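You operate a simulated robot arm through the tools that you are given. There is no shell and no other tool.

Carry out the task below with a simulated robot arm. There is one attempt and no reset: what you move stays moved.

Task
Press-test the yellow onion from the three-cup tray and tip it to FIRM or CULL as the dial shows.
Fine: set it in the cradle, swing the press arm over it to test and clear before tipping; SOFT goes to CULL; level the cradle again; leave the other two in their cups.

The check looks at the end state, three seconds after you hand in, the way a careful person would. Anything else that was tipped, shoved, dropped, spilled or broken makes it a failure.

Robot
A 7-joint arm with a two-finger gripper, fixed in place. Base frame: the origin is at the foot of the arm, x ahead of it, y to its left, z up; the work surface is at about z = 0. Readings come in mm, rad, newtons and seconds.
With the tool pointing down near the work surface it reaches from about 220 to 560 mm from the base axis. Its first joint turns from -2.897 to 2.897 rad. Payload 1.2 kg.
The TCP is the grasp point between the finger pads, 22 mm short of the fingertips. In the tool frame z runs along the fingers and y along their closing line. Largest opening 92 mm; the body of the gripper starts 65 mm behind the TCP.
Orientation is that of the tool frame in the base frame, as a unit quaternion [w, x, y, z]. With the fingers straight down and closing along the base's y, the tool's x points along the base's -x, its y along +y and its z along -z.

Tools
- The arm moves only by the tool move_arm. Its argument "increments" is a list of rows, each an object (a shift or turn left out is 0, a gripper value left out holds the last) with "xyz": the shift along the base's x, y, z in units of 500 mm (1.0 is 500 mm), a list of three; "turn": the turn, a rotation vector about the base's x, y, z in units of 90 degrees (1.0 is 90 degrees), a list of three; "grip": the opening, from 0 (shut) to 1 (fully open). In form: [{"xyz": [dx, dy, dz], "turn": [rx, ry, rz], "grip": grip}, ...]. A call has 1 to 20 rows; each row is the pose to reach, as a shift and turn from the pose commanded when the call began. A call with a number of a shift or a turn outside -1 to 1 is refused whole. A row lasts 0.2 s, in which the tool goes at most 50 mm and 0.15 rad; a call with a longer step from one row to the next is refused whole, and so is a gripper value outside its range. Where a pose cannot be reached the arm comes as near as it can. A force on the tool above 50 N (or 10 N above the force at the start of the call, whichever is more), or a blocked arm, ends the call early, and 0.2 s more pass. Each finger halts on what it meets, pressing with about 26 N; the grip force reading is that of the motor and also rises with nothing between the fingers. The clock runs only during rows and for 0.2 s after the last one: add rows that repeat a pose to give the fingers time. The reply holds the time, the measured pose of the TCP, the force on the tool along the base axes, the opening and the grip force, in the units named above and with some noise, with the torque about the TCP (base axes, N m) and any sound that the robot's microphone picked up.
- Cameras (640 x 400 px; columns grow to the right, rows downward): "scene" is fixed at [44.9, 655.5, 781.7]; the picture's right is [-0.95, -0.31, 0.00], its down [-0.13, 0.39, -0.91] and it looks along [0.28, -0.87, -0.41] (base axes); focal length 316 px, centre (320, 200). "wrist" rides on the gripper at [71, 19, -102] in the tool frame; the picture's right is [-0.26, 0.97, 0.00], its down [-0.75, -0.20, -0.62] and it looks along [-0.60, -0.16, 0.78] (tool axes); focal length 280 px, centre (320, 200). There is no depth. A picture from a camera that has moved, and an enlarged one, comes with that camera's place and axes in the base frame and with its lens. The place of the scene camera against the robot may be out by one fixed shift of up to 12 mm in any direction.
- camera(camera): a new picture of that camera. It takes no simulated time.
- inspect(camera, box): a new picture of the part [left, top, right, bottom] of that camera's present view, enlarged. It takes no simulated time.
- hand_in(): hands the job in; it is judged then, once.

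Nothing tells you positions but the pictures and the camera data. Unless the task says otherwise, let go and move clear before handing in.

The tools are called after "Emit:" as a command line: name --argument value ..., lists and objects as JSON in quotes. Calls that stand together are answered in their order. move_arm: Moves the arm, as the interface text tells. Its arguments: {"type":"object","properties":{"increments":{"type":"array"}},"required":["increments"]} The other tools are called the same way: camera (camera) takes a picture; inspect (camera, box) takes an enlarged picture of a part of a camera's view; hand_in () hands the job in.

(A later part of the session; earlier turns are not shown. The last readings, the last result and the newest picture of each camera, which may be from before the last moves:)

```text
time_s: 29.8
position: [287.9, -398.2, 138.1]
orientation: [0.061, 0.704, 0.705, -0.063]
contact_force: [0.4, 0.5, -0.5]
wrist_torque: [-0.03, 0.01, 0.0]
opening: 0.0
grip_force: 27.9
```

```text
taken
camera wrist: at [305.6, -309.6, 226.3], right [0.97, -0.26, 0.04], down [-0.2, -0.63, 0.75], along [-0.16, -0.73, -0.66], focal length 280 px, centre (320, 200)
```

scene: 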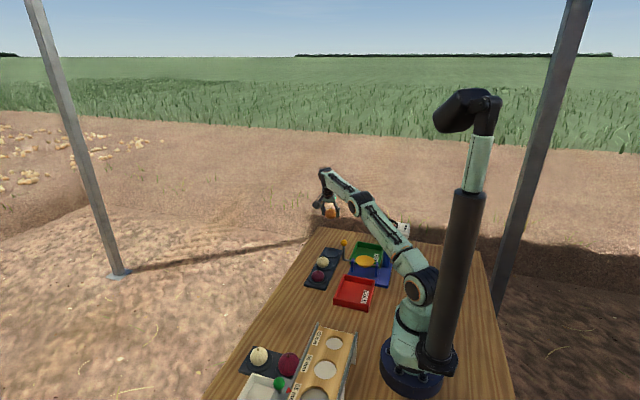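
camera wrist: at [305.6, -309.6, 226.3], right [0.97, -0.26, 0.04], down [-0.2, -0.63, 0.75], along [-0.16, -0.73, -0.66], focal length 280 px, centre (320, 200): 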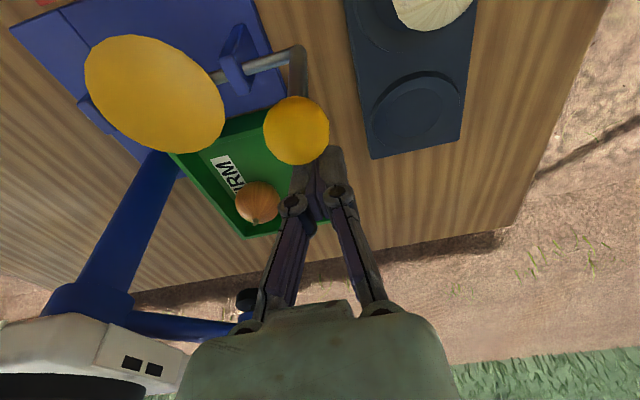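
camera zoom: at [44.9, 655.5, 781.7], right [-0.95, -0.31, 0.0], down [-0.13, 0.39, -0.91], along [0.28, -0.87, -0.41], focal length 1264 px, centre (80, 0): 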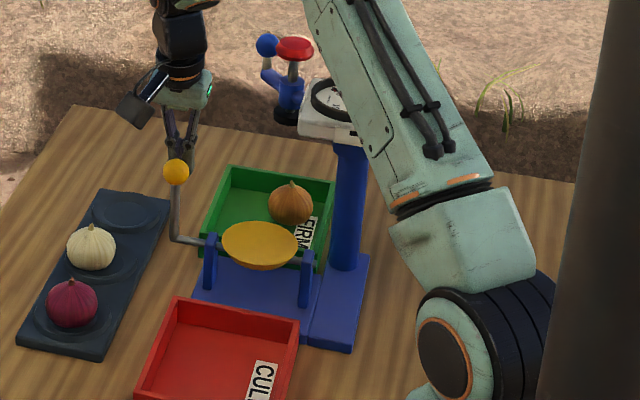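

Emit:
inspect --camera "scene" --box '[295, 235, 365, 295]'

```text
6.67 times, centred on (330, 265) of scene
camera zoom: at [44.9, 655.5, 781.7], right [-0.95, -0.31, 0.0], down [-0.13, 0.39, -0.91], along [0.28, -0.87, -0.41], focal length 2107 px, centre (253, -233)
```

zoom: 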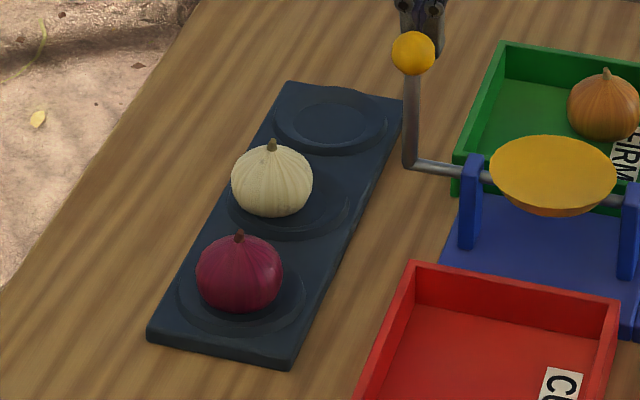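

Level is exactly restored (knob and dish match the initial picture), and it seems to settle there. The onion now lies in the bin right under the parked press foot, so I'll swing the press arm partway first to open access. Going behind the blue knob with more lean.

Emit:
move_arm --increments '[{"xyz": [0, -0.02, 0.03]}, {"xyz": [0, -0.04, 0.1], "turn": [-0.05, 0, 0]}, {"xyz": [0, -0.08, 0.175], "turn": [-0.1, 0, 0]}, {"xyz": [-0.02, -0.15, 0.175], "turn": [-0.17, 0, 0]}, {"xyz": [-0.04, -0.22, 0.175], "turn": [-0.222, 0, 0]}, {"xyz": [-0.07, -0.29, 0.175], "turn": [-0.222, 0, 0]}, {"xyz": [-0.11, -0.35, 0.175], "turn": [-0.222, 0, 0]}, {"xyz": [-0.155, -0.388, 0.175], "turn": [-0.222, 0, 0]}, {"xyz": [-0.155, -0.388, 0.175], "turn": [-0.222, 0, 0]}]'

Emit:
camera --camera "wrist"

Emit:
camera --camera "scene"

```text
time_s: 31.8
position: [207.7, -591.6, 225.0]
orientation: [0.182, 0.683, 0.684, -0.183]
contact_force: [0.3, -0.7, 0.3]
wrist_torque: [-0.02, 0.01, -0.02]
opening: 0.1
grip_force: 28.1
```

```text
taken
camera wrist: at [227.4, -478.0, 277.7], right [0.97, -0.23, 0.13], down [-0.2, -0.34, 0.92], along [-0.16, -0.91, -0.38], focal length 280 px, centre (320, 200)
```

wrist: 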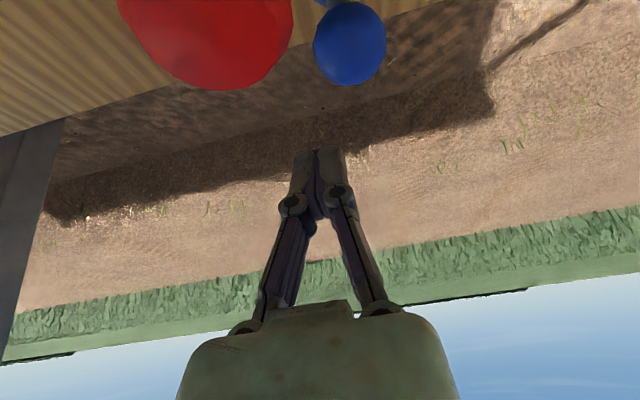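

```text
taken
```

scene: 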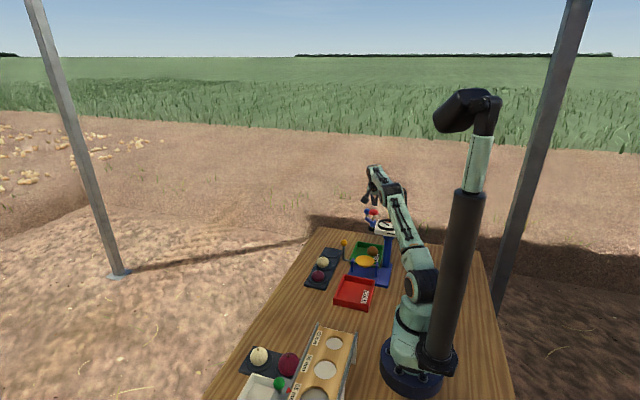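

Blue knob confirmed at about (233, -565, 178), 29 mm across. Descending behind it and starting a slow push along its arc.

Emit:
move_arm --increments '[{"xyz": [0, 0, -0.04]}, {"xyz": [0, 0, -0.078]}, {"xyz": [0.005, 0.013, -0.078]}, {"xyz": [0.009, 0.025, -0.078]}, {"xyz": [0.021, 0.034, -0.078]}, {"xyz": [0.033, 0.044, -0.078]}, {"xyz": [0.045, 0.053, -0.078]}, {"xyz": [0.045, 0.053, -0.078]}]'

Emit:
camera --camera "wrist"

Emit:
inspect --camera "scene" --box '[330, 190, 430, 270]'

```text
time_s: 33.6
position: [231.2, -563.6, 187.4]
orientation: [0.182, 0.682, 0.684, -0.183]
contact_force: [-0.4, 0.9, -0.2]
wrist_torque: [-0.01, 0.01, 0.0]
opening: 0.3
grip_force: 27.9
```

```text
taken
camera wrist: at [250.7, -451.8, 240.4], right [0.97, -0.23, 0.13], down [-0.2, -0.34, 0.92], along [-0.16, -0.91, -0.38], focal length 280 px, centre (320, 200)
```

wrist: 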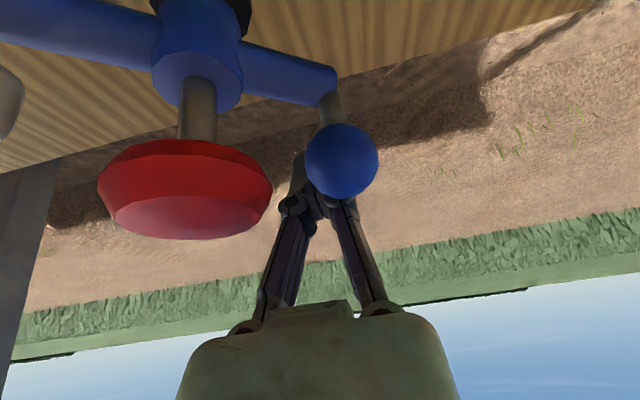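

```text
5.00 times, centred on (380, 230) of scene
camera zoom: at [44.9, 655.5, 781.7], right [-0.95, -0.31, 0.0], down [-0.13, 0.39, -0.91], along [0.28, -0.87, -0.41], focal length 1580 px, centre (20, 50)
```

zoom: 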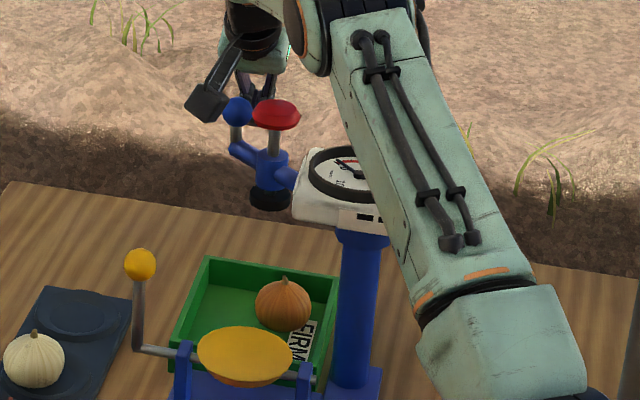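

The press arm swings with negligible force. Continuing along the arc until it points roughly toward +x.

Emit:
move_arm --increments '[{"xyz": [0.0166, 0.015, 0]}, {"xyz": [0.032, 0.0314, 0]}, {"xyz": [0.0462, 0.049, 0]}, {"xyz": [0.059, 0.0678, 0]}, {"xyz": [0.0706, 0.087, 0]}, {"xyz": [0.0806, 0.1074, 0]}, {"xyz": [0.089, 0.128, 0]}, {"xyz": [0.0958, 0.149, 0]}, {"xyz": [0.101, 0.17, 0]}, {"xyz": [0.101, 0.17, 0]}]'

Emit:
camera --camera "wrist"

Emit:
inspect --camera "scene" --box '[320, 190, 420, 280]'

```text
time_s: 35.8
position: [281.3, -479.7, 187.1]
orientation: [0.182, 0.683, 0.684, -0.182]
contact_force: [0.5, 0.6, 0.6]
wrist_torque: [0.0, 0.01, 0.0]
opening: 0.0
grip_force: 28.1
```

```text
taken
camera wrist: at [300.1, -367.8, 239.6], right [0.97, -0.23, 0.13], down [-0.2, -0.34, 0.92], along [-0.16, -0.91, -0.38], focal length 280 px, centre (320, 200)
```

wrist: 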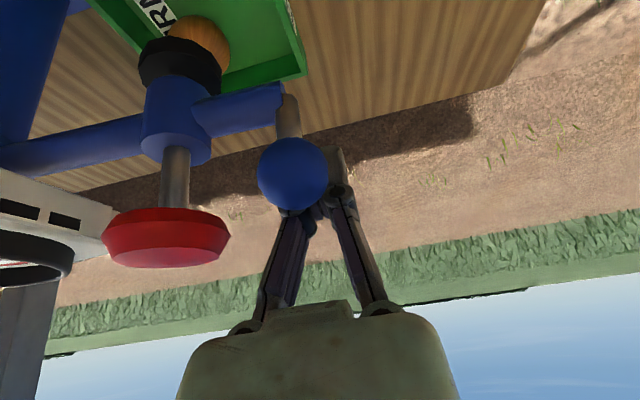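

```text
4.44 times, centred on (370, 235) of scene
camera zoom: at [44.9, 655.5, 781.7], right [-0.95, -0.31, 0.0], down [-0.13, 0.39, -0.91], along [0.28, -0.87, -0.41], focal length 1404 px, centre (98, 44)
```

zoom: 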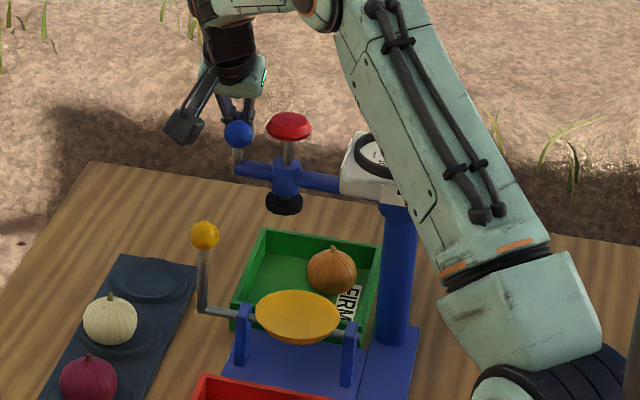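

Press arm now points roughly +x and stays put. Let me look closely to fix its geometry before continuing.

Emit:
inspect --camera "wrist" --box '[0, 0, 400, 250]'

Emit:
inspect --camera "scene" --box '[345, 205, 405, 255]'

```text
1.60 times, centred on (200, 125) of wrist
camera zoom: at [300.1, -367.8, 239.6], right [0.97, -0.23, 0.13], down [-0.2, -0.34, 0.92], along [-0.16, -0.91, -0.38], focal length 449 px, centre (512, 320)
```

zoom: 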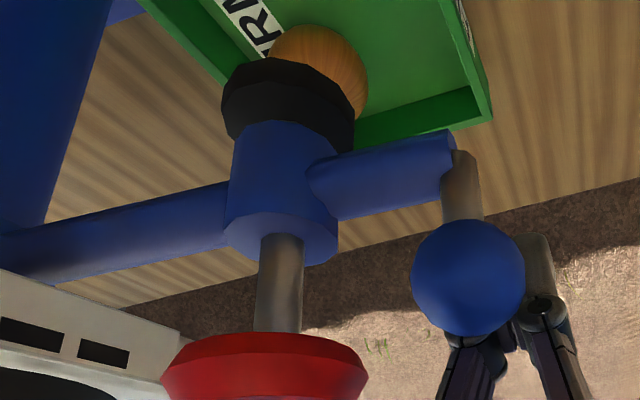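

```text
8.00 times, centred on (375, 230) of scene
camera zoom: at [44.9, 655.5, 781.7], right [-0.95, -0.31, 0.0], down [-0.13, 0.39, -0.91], along [0.28, -0.87, -0.41], focal length 2528 px, centre (-120, -40)
```

zoom: 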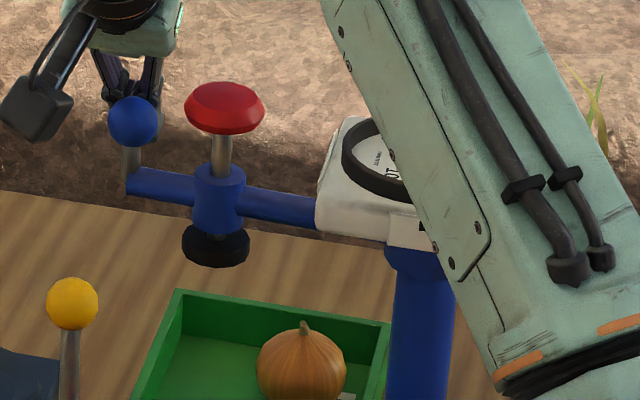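

Emit:
move_arm --increments '[{"xyz": [-0.005, 0.016, 0]}, {"xyz": [-0.005, 0.029, 0]}, {"xyz": [-0.005, 0.041, 0]}, {"xyz": [-0.005, 0.054, 0]}, {"xyz": [-0.005, 0.066, 0]}, {"xyz": [-0.007, 0.077, 0]}, {"xyz": [-0.007, 0.086, 0]}, {"xyz": [-0.007, 0.086, 0]}]'

Emit:
camera --camera "wrist"

Emit:
inspect --camera "scene" --box '[320, 190, 420, 280]'

```text
time_s: 37.6
position: [279.0, -437.2, 187.0]
orientation: [0.182, 0.683, 0.683, -0.184]
contact_force: [-0.3, -0.3, -0.4]
wrist_torque: [0.0, -0.01, 0.03]
opening: 0.0
grip_force: 27.8
```

```text
taken
camera wrist: at [297.3, -324.2, 240.0], right [0.97, -0.23, 0.13], down [-0.2, -0.34, 0.92], along [-0.16, -0.91, -0.38], focal length 280 px, centre (320, 200)
```

wrist: 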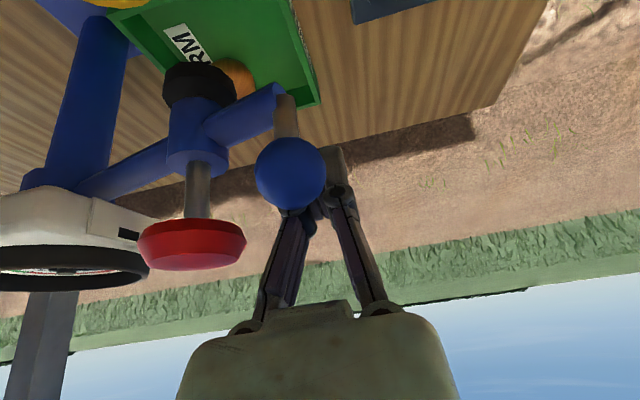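

```text
4.44 times, centred on (370, 235) of scene
camera zoom: at [44.9, 655.5, 781.7], right [-0.95, -0.31, 0.0], down [-0.13, 0.39, -0.91], along [0.28, -0.87, -0.41], focal length 1404 px, centre (98, 44)
```

zoom: 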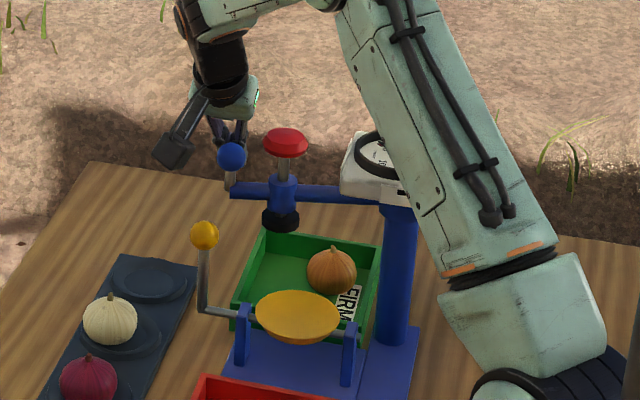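

Press arm now stands at about 14°, leaving both bin and dish accessible. I'll lift off and straighten the tool.

Emit:
move_arm --increments '[{"xyz": [0, -0.012, 0.01]}, {"xyz": [0, -0.012, 0.07]}, {"xyz": [0, -0.012, 0.14]}, {"xyz": [0, -0.012, 0.2], "turn": [0.08, 0, 0]}, {"xyz": [-0.02, -0.012, 0.2], "turn": [0.16, 0, 0]}, {"xyz": [-0.04, -0.012, 0.2], "turn": [0.25, 0, 0]}, {"xyz": [-0.05, -0.012, 0.2], "turn": [0.333, 0, 0]}, {"xyz": [-0.05, -0.012, 0.2], "turn": [0.333, 0, 0]}]'

Emit:
camera --camera "wrist"

```text
time_s: 39.4
position: [252.3, -442.6, 288.1]
orientation: [-0.001, 0.707, 0.708, 0.0]
contact_force: [-0.8, 0.0, 0.1]
wrist_torque: [0.0, 0.03, 0.0]
opening: 0.0
grip_force: 27.8
```

```text
taken
camera wrist: at [271.6, -371.9, 389.2], right [0.97, -0.26, 0.0], down [-0.2, -0.75, 0.62], along [-0.16, -0.6, -0.78], focal length 280 px, centre (320, 200)
```

wrist: 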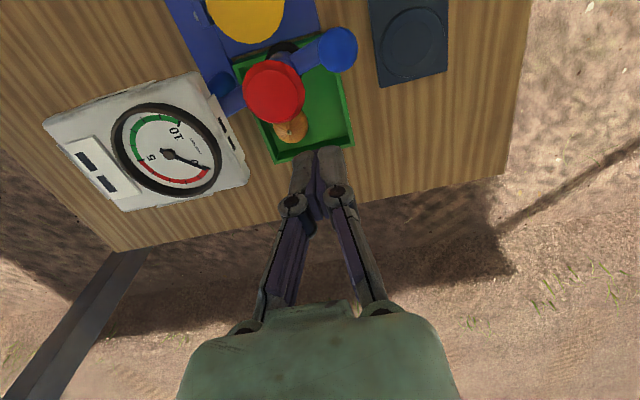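

Emit:
move_arm --increments '[{"xyz": [0, -0.005, 0], "turn": [0, 0, -0.09]}, {"xyz": [0, -0.01, 0], "turn": [0, 0, -0.18]}, {"xyz": [0, -0.01, 0], "turn": [0, 0, -0.27]}, {"xyz": [0, -0.01, 0], "turn": [0, 0, -0.36]}, {"xyz": [0, -0.01, 0], "turn": [0, 0, -0.45]}, {"xyz": [0, -0.01, 0], "turn": [0, 0, -0.54]}, {"xyz": [0, -0.01, 0], "turn": [0, 0, -0.63]}, {"xyz": [0, -0.01, 0], "turn": [0, 0, -0.72]}, {"xyz": [0, -0.01, 0], "turn": [0, 0, -0.81]}, {"xyz": [0, -0.01, 0], "turn": [0, 0, -0.9]}, {"xyz": [0, -0.01, 0], "turn": [0, 0, -0.99]}, {"xyz": [0, -0.01, 0], "turn": [0, 0, -1]}, {"xyz": [0, -0.01, 0], "turn": [0, 0, -1]}]'

Emit:
camera --camera "wrist"

```text
time_s: 42.2
position: [254.1, -447.7, 286.8]
orientation: [-0.001, 1.0, -0.001, -0.001]
contact_force: [-0.8, 0.6, 1.0]
wrist_torque: [-0.04, 0.0, -0.03]
opening: 0.2
grip_force: 28.2
```

```text
taken
camera wrist: at [323.6, -466.1, 389.4], right [-0.26, -0.97, 0.0], down [-0.75, 0.2, 0.62], along [-0.6, 0.16, -0.78], focal length 280 px, centre (320, 200)
```

wrist: 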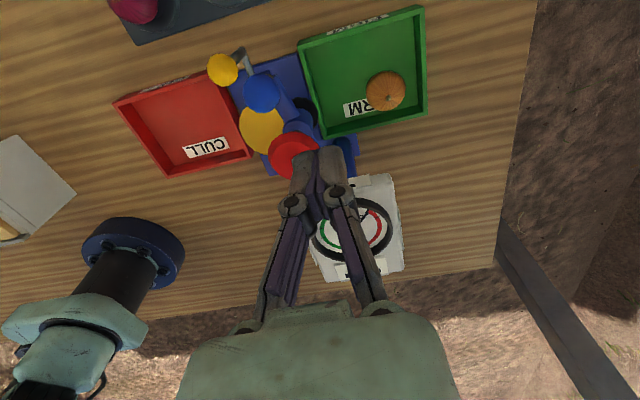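

With the press arm at 14° my forearm would pass too close to its red button during the bin pick, so I'll swing it on over the empty dish for now (where the forearm is higher), then fetch the onion.

Emit:
move_arm --increments '[{"xyz": [0.05, 0.005, -0.06]}, {"xyz": [0.05, 0.005, -0.13]}, {"xyz": [0.05, 0.005, -0.194]}, {"xyz": [0.05, 0.025, -0.194]}, {"xyz": [0.048, 0.043, -0.194]}, {"xyz": [0.046, 0.06, -0.194]}, {"xyz": [0.042, 0.078, -0.194]}, {"xyz": [0.038, 0.096, -0.194]}, {"xyz": [0.032, 0.112, -0.194]}, {"xyz": [0.026, 0.128, -0.194]}, {"xyz": [0.02, 0.141, -0.194]}, {"xyz": [0.0126, 0.1544, -0.194]}, {"xyz": [0.0126, 0.1544, -0.194]}]'

Emit:
camera --camera "wrist"

Emit:
inspect --camera "scene" --box '[320, 190, 420, 280]'

```text
time_s: 45.0
position: [259.2, -372.2, 190.4]
orientation: [-0.001, 1.0, -0.001, 0.0]
contact_force: [-0.4, -0.7, -0.9]
wrist_torque: [-0.01, 0.03, 0.0]
opening: 0.1
grip_force: 28.1
```

```text
taken
camera wrist: at [330.4, -390.0, 292.6], right [-0.26, -0.97, 0.0], down [-0.75, 0.2, 0.62], along [-0.6, 0.16, -0.78], focal length 280 px, centre (320, 200)
```

wrist: 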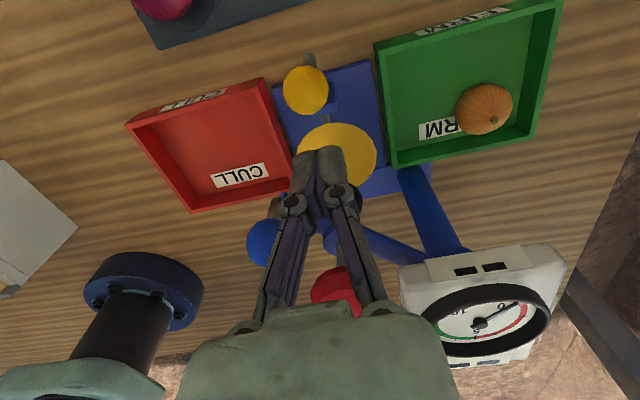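

```text
4.44 times, centred on (370, 235) of scene
camera zoom: at [44.9, 655.5, 781.7], right [-0.95, -0.31, 0.0], down [-0.13, 0.39, -0.91], along [0.28, -0.87, -0.41], focal length 1404 px, centre (98, 44)
```

zoom: 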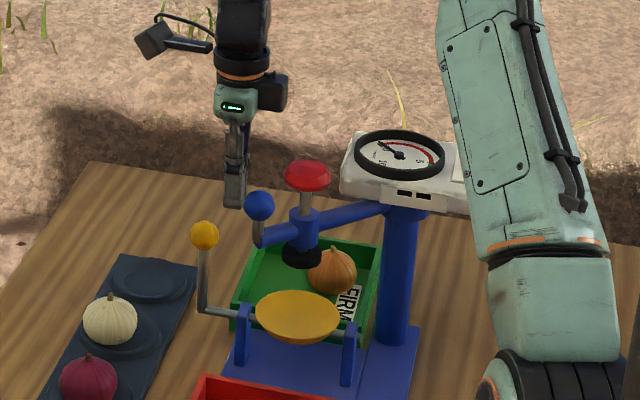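

Emit:
move_arm --increments '[{"xyz": [-0.008, 0.013, 0]}, {"xyz": [-0.017, 0.026, 0]}, {"xyz": [-0.026, 0.038, 0]}, {"xyz": [-0.026, 0.038, 0]}]'

Emit:
camera --camera "wrist"

Emit:
inspect --camera "scene" --box '[320, 190, 420, 280]'

```text
time_s: 45.9
position: [251.0, -355.8, 190.3]
orientation: [0.008, 1.0, 0.002, 0.007]
contact_force: [9.8, -9.1, -4.6]
wrist_torque: [-0.05, -0.02, -0.06]
opening: 0.1
grip_force: 27.7
stopped in row 4: the force on the tool passed its limit at 56 N (the readings are from after the stop); the commanded pose is now the measured one
```

```text
taken
camera wrist: at [319.4, -373.1, 294.3], right [-0.26, -0.97, 0.01], down [-0.76, 0.21, 0.61], along [-0.59, 0.15, -0.79], focal length 280 px, centre (320, 200)
```

wrist: 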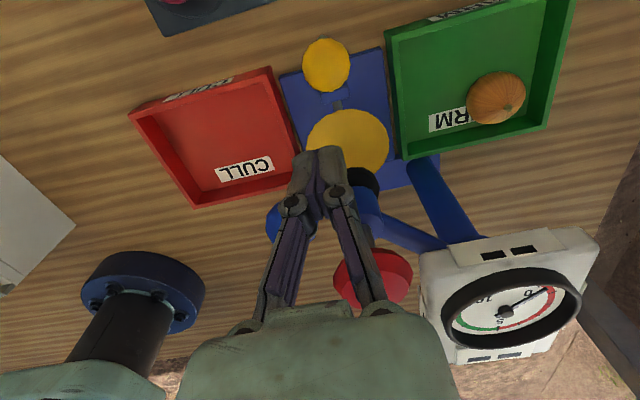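

```text
4.44 times, centred on (370, 235) of scene
camera zoom: at [44.9, 655.5, 781.7], right [-0.95, -0.31, 0.0], down [-0.13, 0.39, -0.91], along [0.28, -0.87, -0.41], focal length 1404 px, centre (98, 44)
```

zoom: 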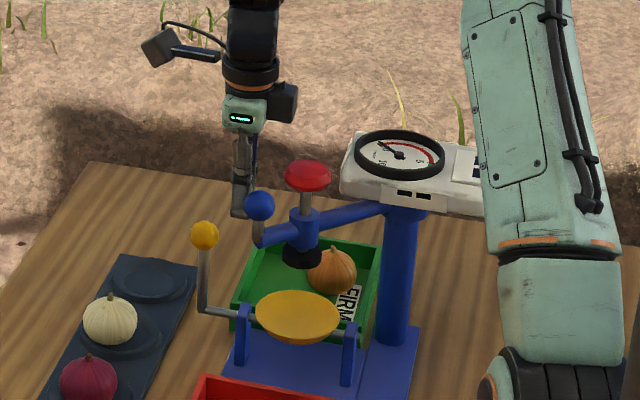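

The press arm is against its end stop with the red button right above the dish (about 203, -370), so that is the press position. I'll back off, rise, and set a leaned pose for fetching the onion (about 194, -516, 28) from the bin without touching the dial head.

Emit:
move_arm --increments '[{"xyz": [0.016, -0.016, 0]}, {"xyz": [0.02, -0.03, 0.05]}, {"xyz": [0.02, -0.04, 0.12]}, {"xyz": [0.015, -0.06, 0.19], "turn": [0, 0, 0.08]}, {"xyz": [0.01, -0.1, 0.2], "turn": [0, 0, 0.16]}, {"xyz": [0, -0.14, 0.2], "turn": [0, 0, 0.24]}, {"xyz": [-0.01, -0.18, 0.2], "turn": [0, 0, 0.32]}, {"xyz": [-0.02, -0.19, 0.2], "turn": [0, 0, 0.4]}, {"xyz": [-0.02, -0.19, 0.2], "turn": [0, 0, 0.459]}, {"xyz": [-0.02, -0.19, 0.2], "turn": [0, 0, 0.459]}]'

Emit:
camera --camera "wrist"

Emit:
inspect --camera "scene" --box '[320, 190, 420, 280]'

```text
time_s: 48.1
position: [240.1, -450.6, 291.5]
orientation: [0.004, 0.935, 0.355, 0.008]
contact_force: [-0.2, 0.0, -0.1]
wrist_torque: [0.01, 0.03, 0.0]
opening: 0.0
grip_force: 27.9
```

```text
taken
camera wrist: at [302.9, -416.7, 394.5], right [0.44, -0.9, 0.01], down [-0.71, -0.35, 0.61], along [-0.55, -0.28, -0.79], focal length 280 px, centre (320, 200)
```

wrist: 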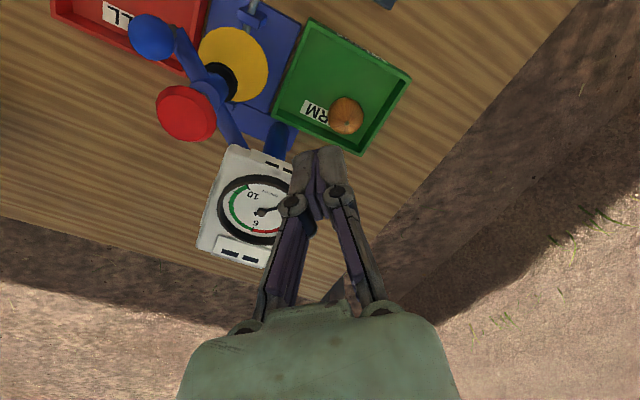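

```text
4.44 times, centred on (370, 235) of scene
camera zoom: at [44.9, 655.5, 781.7], right [-0.95, -0.31, 0.0], down [-0.13, 0.39, -0.91], along [0.28, -0.87, -0.41], focal length 1404 px, centre (98, 44)
```

zoom: 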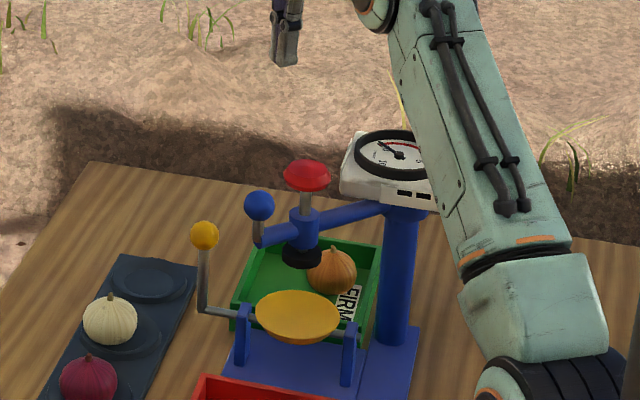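

Emit:
move_arm --increments '[{"xyz": [0, -0.01, 0], "turn": [-0.05, 0.057, 0], "grip": 0.2}, {"xyz": [-0.01, -0.03, -0.03], "turn": [-0.1, 0.114, 0], "grip": 0.4}, {"xyz": [-0.03, -0.05, -0.08], "turn": [-0.15, 0.17, 0], "grip": 0.652}, {"xyz": [-0.05, -0.08, -0.14], "turn": [-0.2, 0.227, 0], "grip": 0.652}, {"xyz": [-0.065, -0.1, -0.2], "turn": [-0.22, 0.25, 0], "grip": 0.652}, {"xyz": [-0.076, -0.113, -0.26], "turn": [-0.22, 0.25, 0], "grip": 0.652}, {"xyz": [-0.076, -0.113, -0.283], "turn": [-0.22, 0.25, 0], "grip": 0.652}, {"xyz": [-0.076, -0.113, -0.283], "turn": [-0.22, 0.25, 0], "grip": 0.652}]'

Emit:
camera --camera "wrist"

Emit:
inspect --camera "scene" --box '[320, 170, 440, 270]'

```text
time_s: 49.3
position: [210.7, -499.6, 202.1]
orientation: [0.102, 0.904, 0.344, -0.232]
contact_force: [0.1, -1.2, 1.4]
wrist_torque: [-0.03, -0.01, 0.02]
opening: 63.3
grip_force: 0.2
stopped in row 6: the force on the tool passed its limit at 56 N (the readings are from after the stop); the commanded pose is now the measured one
```

```text
taken
camera wrist: at [305.3, -438.8, 256.2], right [0.47, -0.87, 0.15], down [-0.42, -0.07, 0.91], along [-0.78, -0.49, -0.39], focal length 280 px, centre (320, 200)
```

wrist: 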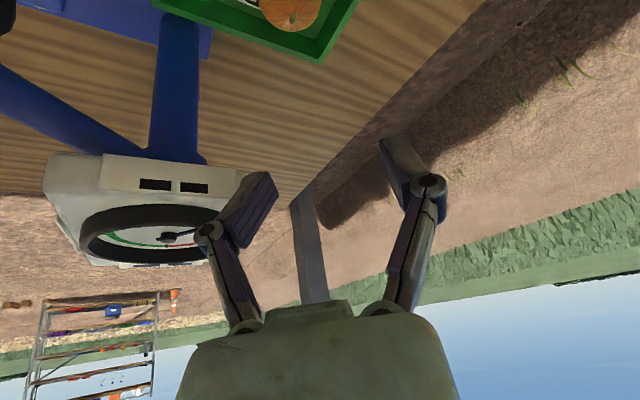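

```text
4.00 times, centred on (380, 220) of scene
camera zoom: at [44.9, 655.5, 781.7], right [-0.95, -0.31, 0.0], down [-0.13, 0.39, -0.91], along [0.28, -0.87, -0.41], focal length 1264 px, centre (80, 120)
```

zoom: 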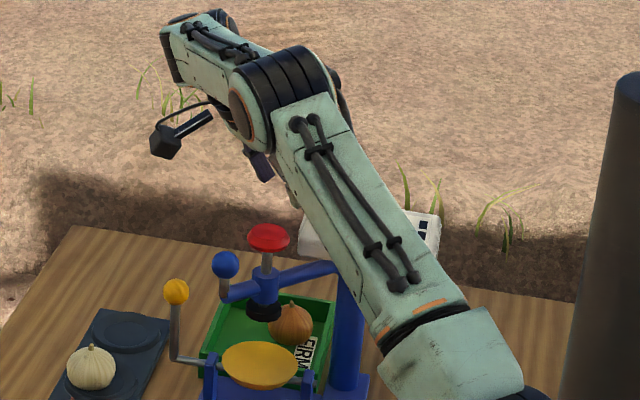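

A finger touched the dial head's corner on the way down and the move stopped itself. I'll back out along the tool axis and check the head, then approach along the axis line from the +x side, below the head.

Emit:
move_arm --increments '[{"xyz": [0.03, 0.01, 0.03]}, {"xyz": [0.07, 0.05, 0.06]}, {"xyz": [0.11, 0.09, 0.06]}, {"xyz": [0.125, 0.105, 0.03]}, {"xyz": [0.125, 0.105, 0.03]}]'

Emit:
camera --camera "wrist"

Emit:
inspect --camera "scene" --box '[320, 190, 420, 280]'

```text
time_s: 50.5
position: [273.2, -448.6, 217.3]
orientation: [0.103, 0.904, 0.345, -0.231]
contact_force: [-0.4, -0.5, -0.8]
wrist_torque: [0.01, -0.01, -0.01]
opening: 60.0
grip_force: 0.1
```

```text
taken
camera wrist: at [367.6, -386.3, 272.5], right [0.47, -0.87, 0.15], down [-0.42, -0.07, 0.91], along [-0.78, -0.49, -0.39], focal length 280 px, centre (320, 200)
```

wrist: 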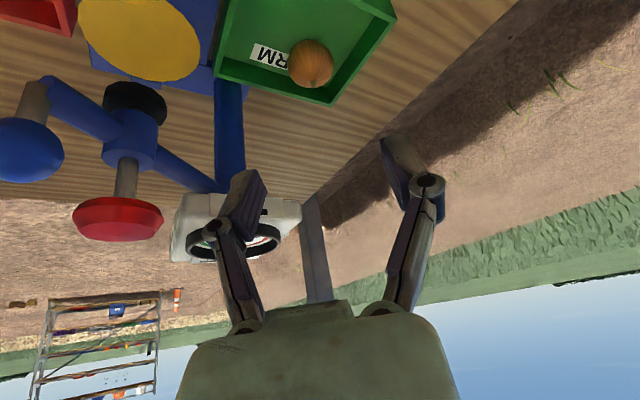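

```text
4.44 times, centred on (370, 235) of scene
camera zoom: at [44.9, 655.5, 781.7], right [-0.95, -0.31, 0.0], down [-0.13, 0.39, -0.91], along [0.28, -0.87, -0.41], focal length 1404 px, centre (98, 44)
```

zoom: 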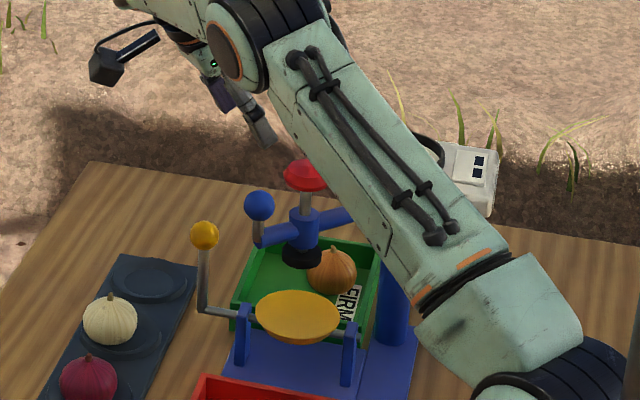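

Emit:
move_arm --increments '[{"xyz": [-0.002, 0.022, 0]}, {"xyz": [-0.02, 0.005, -0.044]}, {"xyz": [-0.04, -0.014, -0.094]}, {"xyz": [-0.06, -0.034, -0.144]}, {"xyz": [-0.08, -0.054, -0.194]}, {"xyz": [-0.08, -0.054, -0.194]}]'

Emit:
camera --camera "wrist"

Emit:
inspect --camera "scene" --box '[320, 190, 420, 280]'

```text
time_s: 51.9
position: [235.2, -474.6, 117.0]
orientation: [0.102, 0.905, 0.344, -0.231]
contact_force: [0.6, 0.1, 0.6]
wrist_torque: [0.01, -0.01, 0.03]
opening: 59.8
grip_force: 0.0
```

```text
taken
camera wrist: at [328.8, -414.2, 172.1], right [0.47, -0.87, 0.15], down [-0.42, -0.07, 0.91], along [-0.78, -0.49, -0.39], focal length 280 px, centre (320, 200)
```

wrist: 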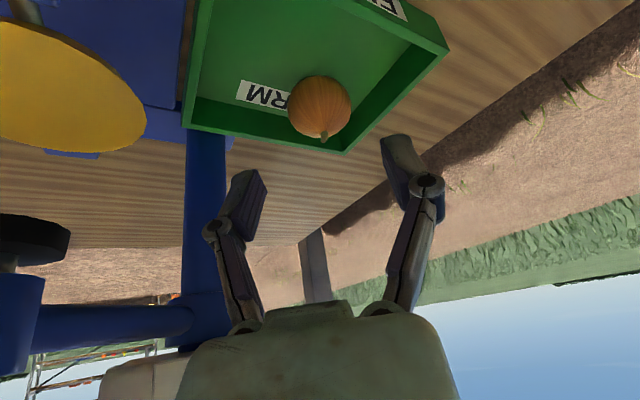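

```text
4.44 times, centred on (370, 235) of scene
camera zoom: at [44.9, 655.5, 781.7], right [-0.95, -0.31, 0.0], down [-0.13, 0.39, -0.91], along [0.28, -0.87, -0.41], focal length 1404 px, centre (98, 44)
```

zoom: 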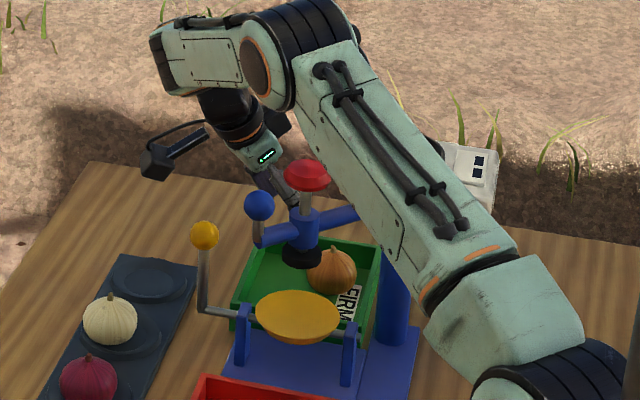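

Emit:
move_arm --increments '[{"xyz": [-0.018, -0.018, -0.042]}, {"xyz": [-0.036, -0.036, -0.084]}, {"xyz": [-0.036, -0.036, -0.084]}]'

Emit:
camera --camera "wrist"

Emit:
inspect --camera "scene" --box '[340, 200, 420, 270]'

```text
time_s: 52.7
position: [215.1, -493.4, 75.4]
orientation: [0.103, 0.904, 0.345, -0.229]
contact_force: [0.8, 0.3, 0.8]
wrist_torque: [-0.01, -0.01, 0.01]
opening: 59.8
grip_force: 0.0
```

```text
taken
camera wrist: at [310.2, -431.6, 130.3], right [0.48, -0.87, 0.15], down [-0.42, -0.07, 0.91], along [-0.78, -0.49, -0.39], focal length 280 px, centre (320, 200)
```

wrist: 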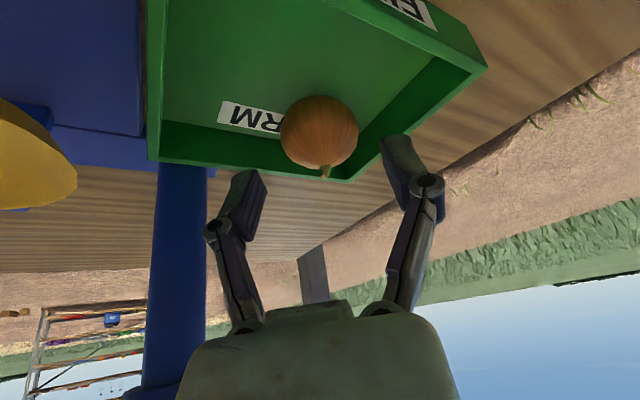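

```text
5.71 times, centred on (380, 235) of scene
camera zoom: at [44.9, 655.5, 781.7], right [-0.95, -0.31, 0.0], down [-0.13, 0.39, -0.91], along [0.28, -0.87, -0.41], focal length 1806 px, centre (-23, 0)
```

zoom: 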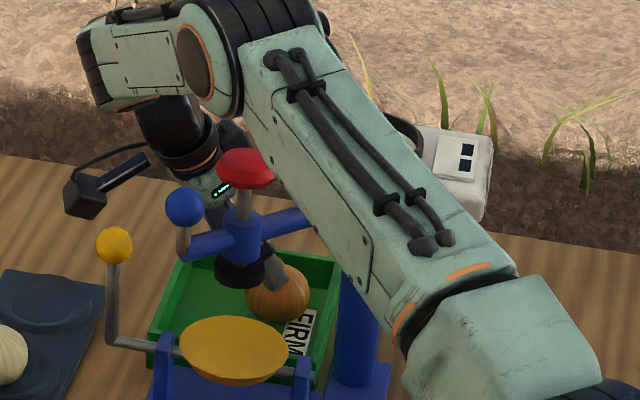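

Emit:
move_arm --increments '[{"xyz": [-0.009, -0.009, -0.022]}, {"xyz": [-0.018, -0.018, -0.044]}, {"xyz": [-0.024, -0.025, -0.062]}, {"xyz": [-0.024, -0.025, -0.062]}]'

Emit:
camera --camera "wrist"

```text
time_s: 53.7
position: [203.6, -505.6, 45.2]
orientation: [0.103, 0.904, 0.344, -0.231]
contact_force: [0.0, 0.8, -0.5]
wrist_torque: [-0.01, 0.02, -0.01]
opening: 59.9
grip_force: 0.1
```

```text
taken
camera wrist: at [297.8, -444.1, 100.1], right [0.47, -0.87, 0.15], down [-0.42, -0.07, 0.91], along [-0.78, -0.49, -0.39], focal length 280 px, centre (320, 200)
```

wrist: 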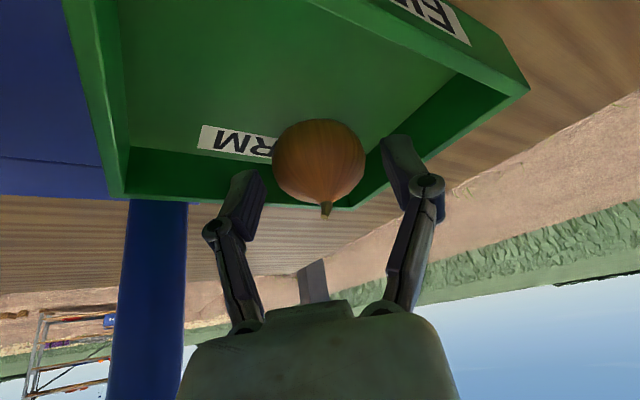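

The onion sits about 10 mm deeper than the pads; going further along the axis before closing.

Emit:
move_arm --increments '[{"xyz": [-0.004, -0.004, -0.01]}, {"xyz": [-0.0076, -0.0076, -0.0192]}, {"xyz": [-0.0076, -0.0076, -0.0192]}]'

Emit:
camera --camera "wrist"

```text
time_s: 54.5
position: [199.9, -509.4, 36.6]
orientation: [0.104, 0.904, 0.345, -0.23]
contact_force: [0.7, -0.4, -0.3]
wrist_torque: [0.03, -0.02, -0.02]
opening: 59.9
grip_force: 0.1
```

```text
taken
camera wrist: at [293.9, -447.5, 91.1], right [0.47, -0.87, 0.15], down [-0.42, -0.07, 0.91], along [-0.78, -0.49, -0.39], focal length 280 px, centre (320, 200)
```

wrist: 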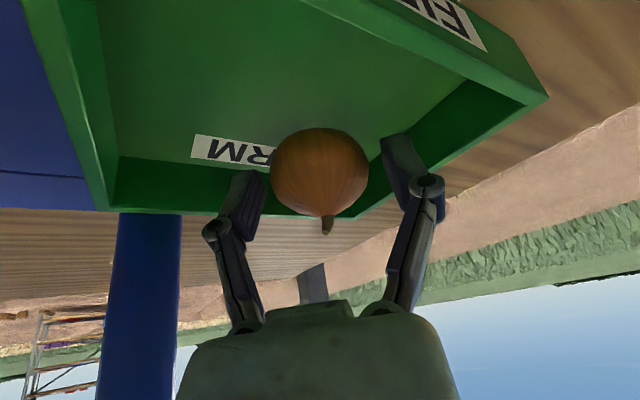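

Emit:
move_arm --increments '[{"xyz": [-0.006, -0.0055, -0.002]}, {"xyz": [-0.006, -0.0055, -0.002]}, {"xyz": [-0.006, -0.0055, -0.002], "grip": 0.5}, {"xyz": [-0.006, -0.0055, -0.002], "grip": 0.3}, {"xyz": [-0.006, -0.0055, -0.002], "grip": 0.3}, {"xyz": [-0.006, -0.0055, -0.002], "grip": 0.3}]'

Emit:
camera --camera "wrist"

```text
time_s: 55.9
position: [196.9, -511.2, 34.9]
orientation: [0.103, 0.904, 0.344, -0.231]
contact_force: [0.0, 0.0, 1.3]
wrist_torque: [-0.05, 0.0, -0.03]
opening: 47.8
grip_force: 26.0
```

```text
taken
camera wrist: at [291.0, -450.0, 90.4], right [0.47, -0.87, 0.15], down [-0.42, -0.07, 0.91], along [-0.78, -0.49, -0.39], focal length 280 px, centre (320, 200)
```

wrist: 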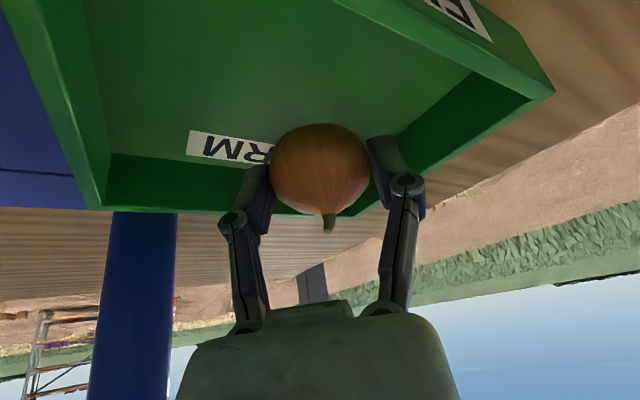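

Gripped at 47.8 mm. Backing out along the same line.

Emit:
move_arm --increments '[{"xyz": [0.006, 0.006, 0.02]}, {"xyz": [0.02, 0.02, 0.055]}, {"xyz": [0.04, 0.04, 0.105]}, {"xyz": [0.068, 0.068, 0.17]}, {"xyz": [0.098, 0.098, 0.24]}, {"xyz": [0.128, 0.128, 0.31]}, {"xyz": [0.15, 0.148, 0.38]}, {"xyz": [0.15, 0.148, 0.44]}, {"xyz": [0.15, 0.148, 0.5]}, {"xyz": [0.15, 0.148, 0.5]}]'

Emit:
camera --camera "wrist"

Emit:
camera --camera "scene"

```text
time_s: 58.1
position: [273.4, -436.8, 285.2]
orientation: [0.103, 0.904, 0.344, -0.231]
contact_force: [0.1, 0.1, 0.2]
wrist_torque: [-0.05, -0.01, 0.0]
opening: 47.8
grip_force: 26.5
```

```text
taken
camera wrist: at [367.3, -374.5, 341.2], right [0.48, -0.87, 0.15], down [-0.42, -0.07, 0.91], along [-0.78, -0.49, -0.39], focal length 280 px, centre (320, 200)
```

wrist: 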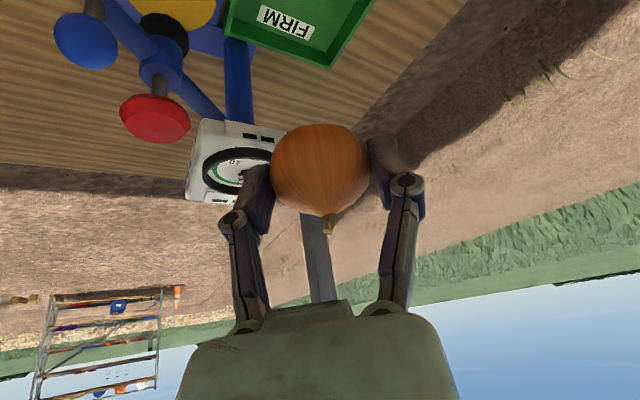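

```text
taken
```

scene: 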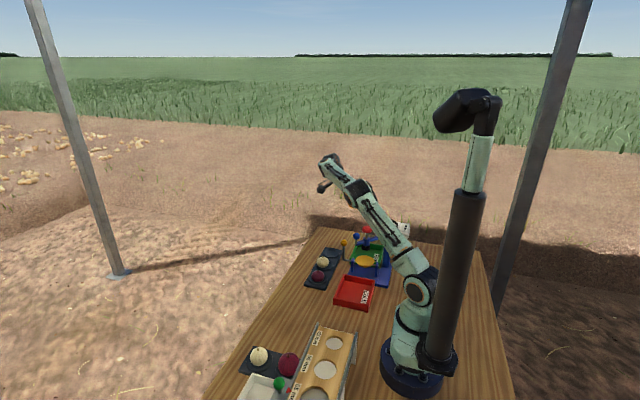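

Onion secure (about 19 mm beyond the TCP). I'll straighten the tool, then use the outside of a finger to push the press arm back off the dish while carrying the onion well above everything.

Emit:
move_arm --increments '[{"xyz": [-0.01, 0.01, 0.02], "turn": [0.05, -0.05, 0]}, {"xyz": [-0.02, 0.03, 0.03], "turn": [0.1, -0.1, 0]}, {"xyz": [-0.03, 0.06, 0.03], "turn": [0.15, -0.15, 0]}, {"xyz": [-0.04, 0.09, 0.03], "turn": [0.2, -0.2, 0]}, {"xyz": [-0.04, 0.12, 0.03], "turn": [0.23, -0.2305, 0]}, {"xyz": [-0.04, 0.12, 0.03], "turn": [0.23, -0.2305, 0]}]'

```text
time_s: 59.5
position: [251.1, -377.8, 301.2]
orientation: [0.0, 0.934, 0.357, 0.001]
contact_force: [0.8, 0.4, -1.3]
wrist_torque: [0.01, -0.02, 0.02]
opening: 47.7
grip_force: 26.0
```

Emit:
move_arm --increments '[{"xyz": [-0.01, 0.04, 0], "turn": [0, 0, -0.06]}, {"xyz": [-0.03, 0.09, 0], "turn": [0, 0, -0.12]}, {"xyz": [-0.055, 0.14, 0], "turn": [0, 0, -0.18]}, {"xyz": [-0.081, 0.19, 0], "turn": [0, 0, -0.25]}, {"xyz": [-0.081, 0.205, -0.06], "turn": [0, 0, -0.25]}, {"xyz": [-0.081, 0.205, -0.13], "turn": [0, 0, -0.25]}, {"xyz": [-0.081, 0.205, -0.196], "turn": [0, 0, -0.25]}, {"xyz": [-0.081, 0.205, -0.196], "turn": [0, 0, -0.25]}]'

Emit:
camera --camera "wrist"

Emit:
inspect --camera "scene" --box '[320, 190, 420, 280]'

```text
time_s: 61.3
position: [209.6, -276.4, 202.3]
orientation: [-0.001, 0.986, 0.167, 0.001]
contact_force: [-0.9, -0.1, -0.1]
wrist_torque: [0.03, 0.04, -0.02]
opening: 47.6
grip_force: 25.9
```

```text
taken
camera wrist: at [283.6, -271.2, 303.9], right [0.07, -1.0, 0.0], down [-0.78, -0.06, 0.62], along [-0.62, -0.04, -0.78], focal length 280 px, centre (320, 200)
```

wrist: 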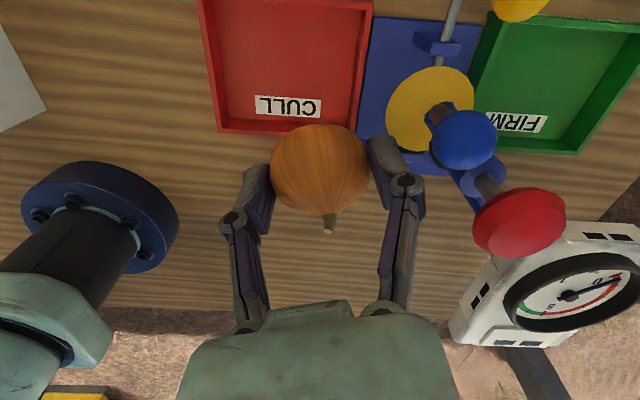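

```text
4.44 times, centred on (370, 235) of scene
camera zoom: at [44.9, 655.5, 781.7], right [-0.95, -0.31, 0.0], down [-0.13, 0.39, -0.91], along [0.28, -0.87, -0.41], focal length 1404 px, centre (98, 44)
```

zoom: 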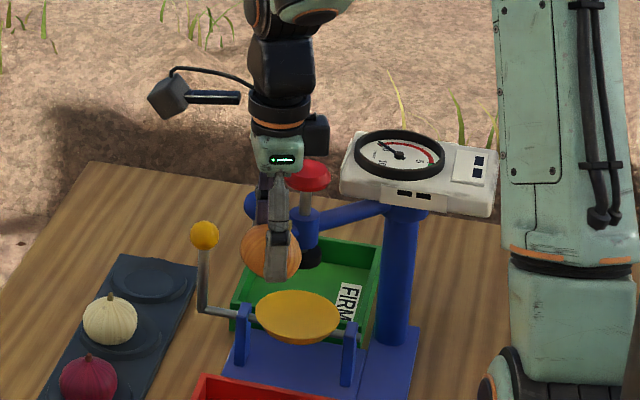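

Emit:
move_arm --increments '[{"xyz": [0.011, -0.031, 0]}, {"xyz": [0.025, -0.046, 0]}, {"xyz": [0.039, -0.062, 0]}, {"xyz": [0.051, -0.078, 0]}, {"xyz": [0.062, -0.096, 0]}, {"xyz": [0.071, -0.114, 0]}, {"xyz": [0.08, -0.133, 0]}, {"xyz": [0.08, -0.133, 0]}]'

Emit:
camera --camera "wrist"

Emit:
inspect --camera "scene" --box '[320, 190, 420, 280]'

```text
time_s: 63.1
position: [251.9, -342.4, 202.3]
orientation: [-0.001, 0.986, 0.167, 0.001]
contact_force: [-0.7, 0.0, -0.9]
wrist_torque: [0.0, 0.02, 0.01]
opening: 47.5
grip_force: 26.3
```

```text
taken
camera wrist: at [324.5, -336.6, 303.9], right [0.07, -1.0, 0.0], down [-0.78, -0.06, 0.62], along [-0.62, -0.04, -0.78], focal length 280 px, centre (320, 200)
```

wrist: 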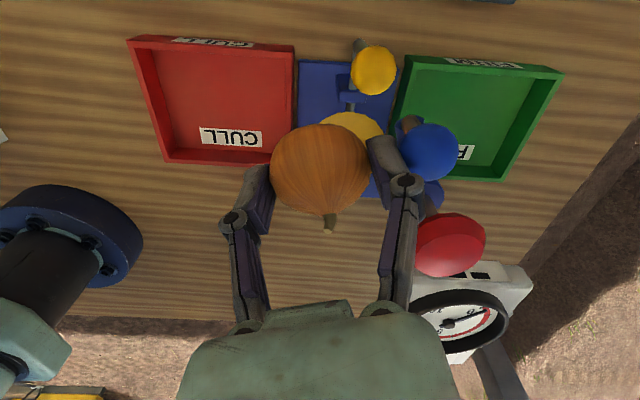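

```text
4.44 times, centred on (370, 235) of scene
camera zoom: at [44.9, 655.5, 781.7], right [-0.95, -0.31, 0.0], down [-0.13, 0.39, -0.91], along [0.28, -0.87, -0.41], focal length 1404 px, centre (98, 44)
```

zoom: 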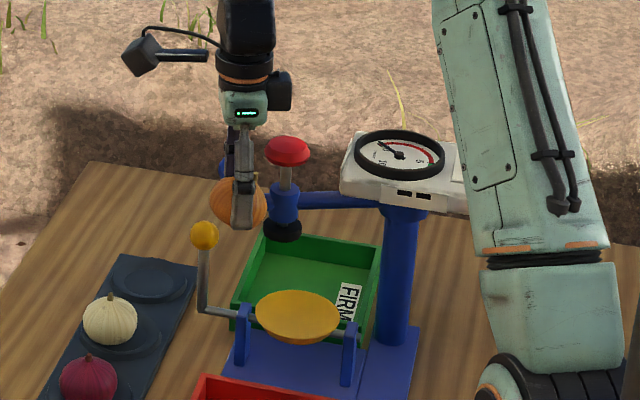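

Emit:
move_arm --increments '[{"xyz": [0.007, -0.019, 0]}, {"xyz": [0.012, -0.039, 0]}, {"xyz": [0.017, -0.059, 0]}, {"xyz": [0.019, -0.079, 0]}, {"xyz": [0.021, -0.1, 0]}, {"xyz": [0.021, -0.12, 0]}, {"xyz": [0.019, -0.141, 0]}, {"xyz": [0.017, -0.161, 0]}, {"xyz": [0.012, -0.181, 0]}, {"xyz": [0.006, -0.2, 0]}, {"xyz": [0.006, -0.2, 0]}]'

Emit:
camera --camera "wrist"

Emit:
inspect --camera "scene" --box '[320, 190, 420, 280]'

```text
time_s: 65.5
position: [252.7, -442.6, 201.8]
orientation: [-0.001, 0.986, 0.167, 0.0]
contact_force: [-0.1, 1.3, -0.3]
wrist_torque: [0.02, -0.01, -0.02]
opening: 47.4
grip_force: 25.5
```

```text
taken
camera wrist: at [326.2, -437.2, 304.3], right [0.07, -1.0, 0.0], down [-0.78, -0.06, 0.62], along [-0.62, -0.04, -0.78], focal length 280 px, centre (320, 200)
```

wrist: 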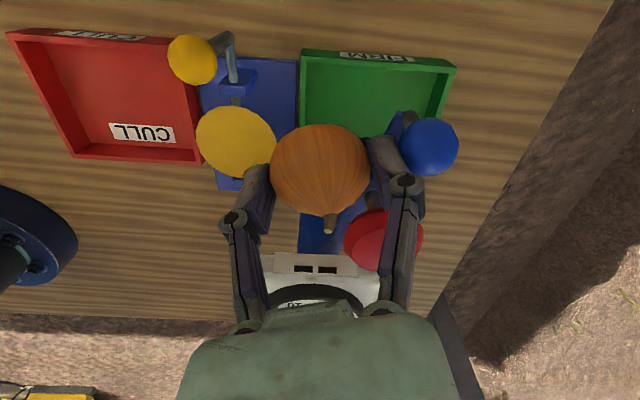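

```text
4.44 times, centred on (370, 235) of scene
camera zoom: at [44.9, 655.5, 781.7], right [-0.95, -0.31, 0.0], down [-0.13, 0.39, -0.91], along [0.28, -0.87, -0.41], focal length 1404 px, centre (98, 44)
```

zoom: 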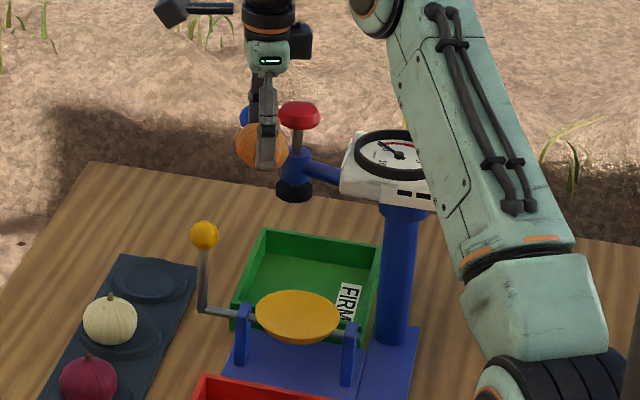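

The press arm is back near -17°, cradle still level. The shaft and dish centre now measure y = -368, x = 200. I'll rise, turn to close along x, and set up above the dish.

Emit:
move_arm --increments '[{"xyz": [-0.012, 0.03, 0.01]}, {"xyz": [-0.015, 0.04, 0.08]}, {"xyz": [-0.02, 0.05, 0.13], "turn": [0, 0, 0.08]}, {"xyz": [-0.03, 0.07, 0.13], "turn": [0, 0, 0.17]}, {"xyz": [-0.045, 0.09, 0.13], "turn": [0, 0, 0.26]}, {"xyz": [-0.06, 0.11, 0.13], "turn": [0, 0, 0.35]}, {"xyz": [-0.075, 0.13, 0.13], "turn": [0, 0, 0.44]}, {"xyz": [-0.09, 0.145, 0.13], "turn": [0, 0, 0.53]}, {"xyz": [-0.104, 0.159, 0.13], "turn": [0, 0, 0.62]}, {"xyz": [-0.104, 0.159, 0.13], "turn": [0, 0, 0.71]}, {"xyz": [-0.104, 0.159, 0.13], "turn": [0, 0, 0.786]}, {"xyz": [-0.104, 0.159, 0.13], "turn": [0, 0, 0.786]}]'

Emit:
camera --camera "wrist"

```text
time_s: 68.1
position: [202.2, -363.3, 266.4]
orientation: [-0.001, 0.707, 0.707, 0.001]
contact_force: [0.2, -0.3, -1.1]
wrist_torque: [0.02, -0.01, -0.01]
opening: 47.3
grip_force: 25.9
```

```text
taken
camera wrist: at [221.2, -291.8, 369.5], right [0.97, -0.26, 0.0], down [-0.2, -0.75, 0.62], along [-0.16, -0.6, -0.78], focal length 280 px, centre (320, 200)
```

wrist: 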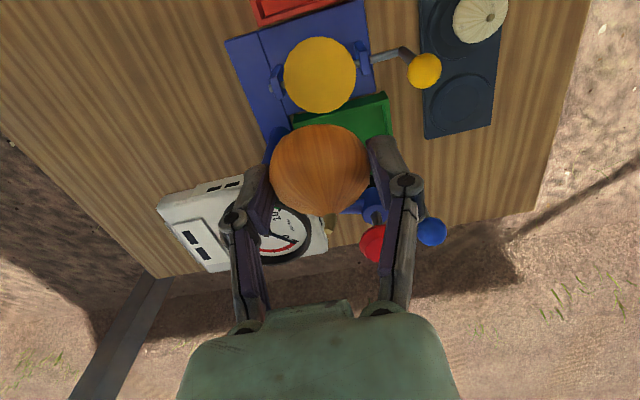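

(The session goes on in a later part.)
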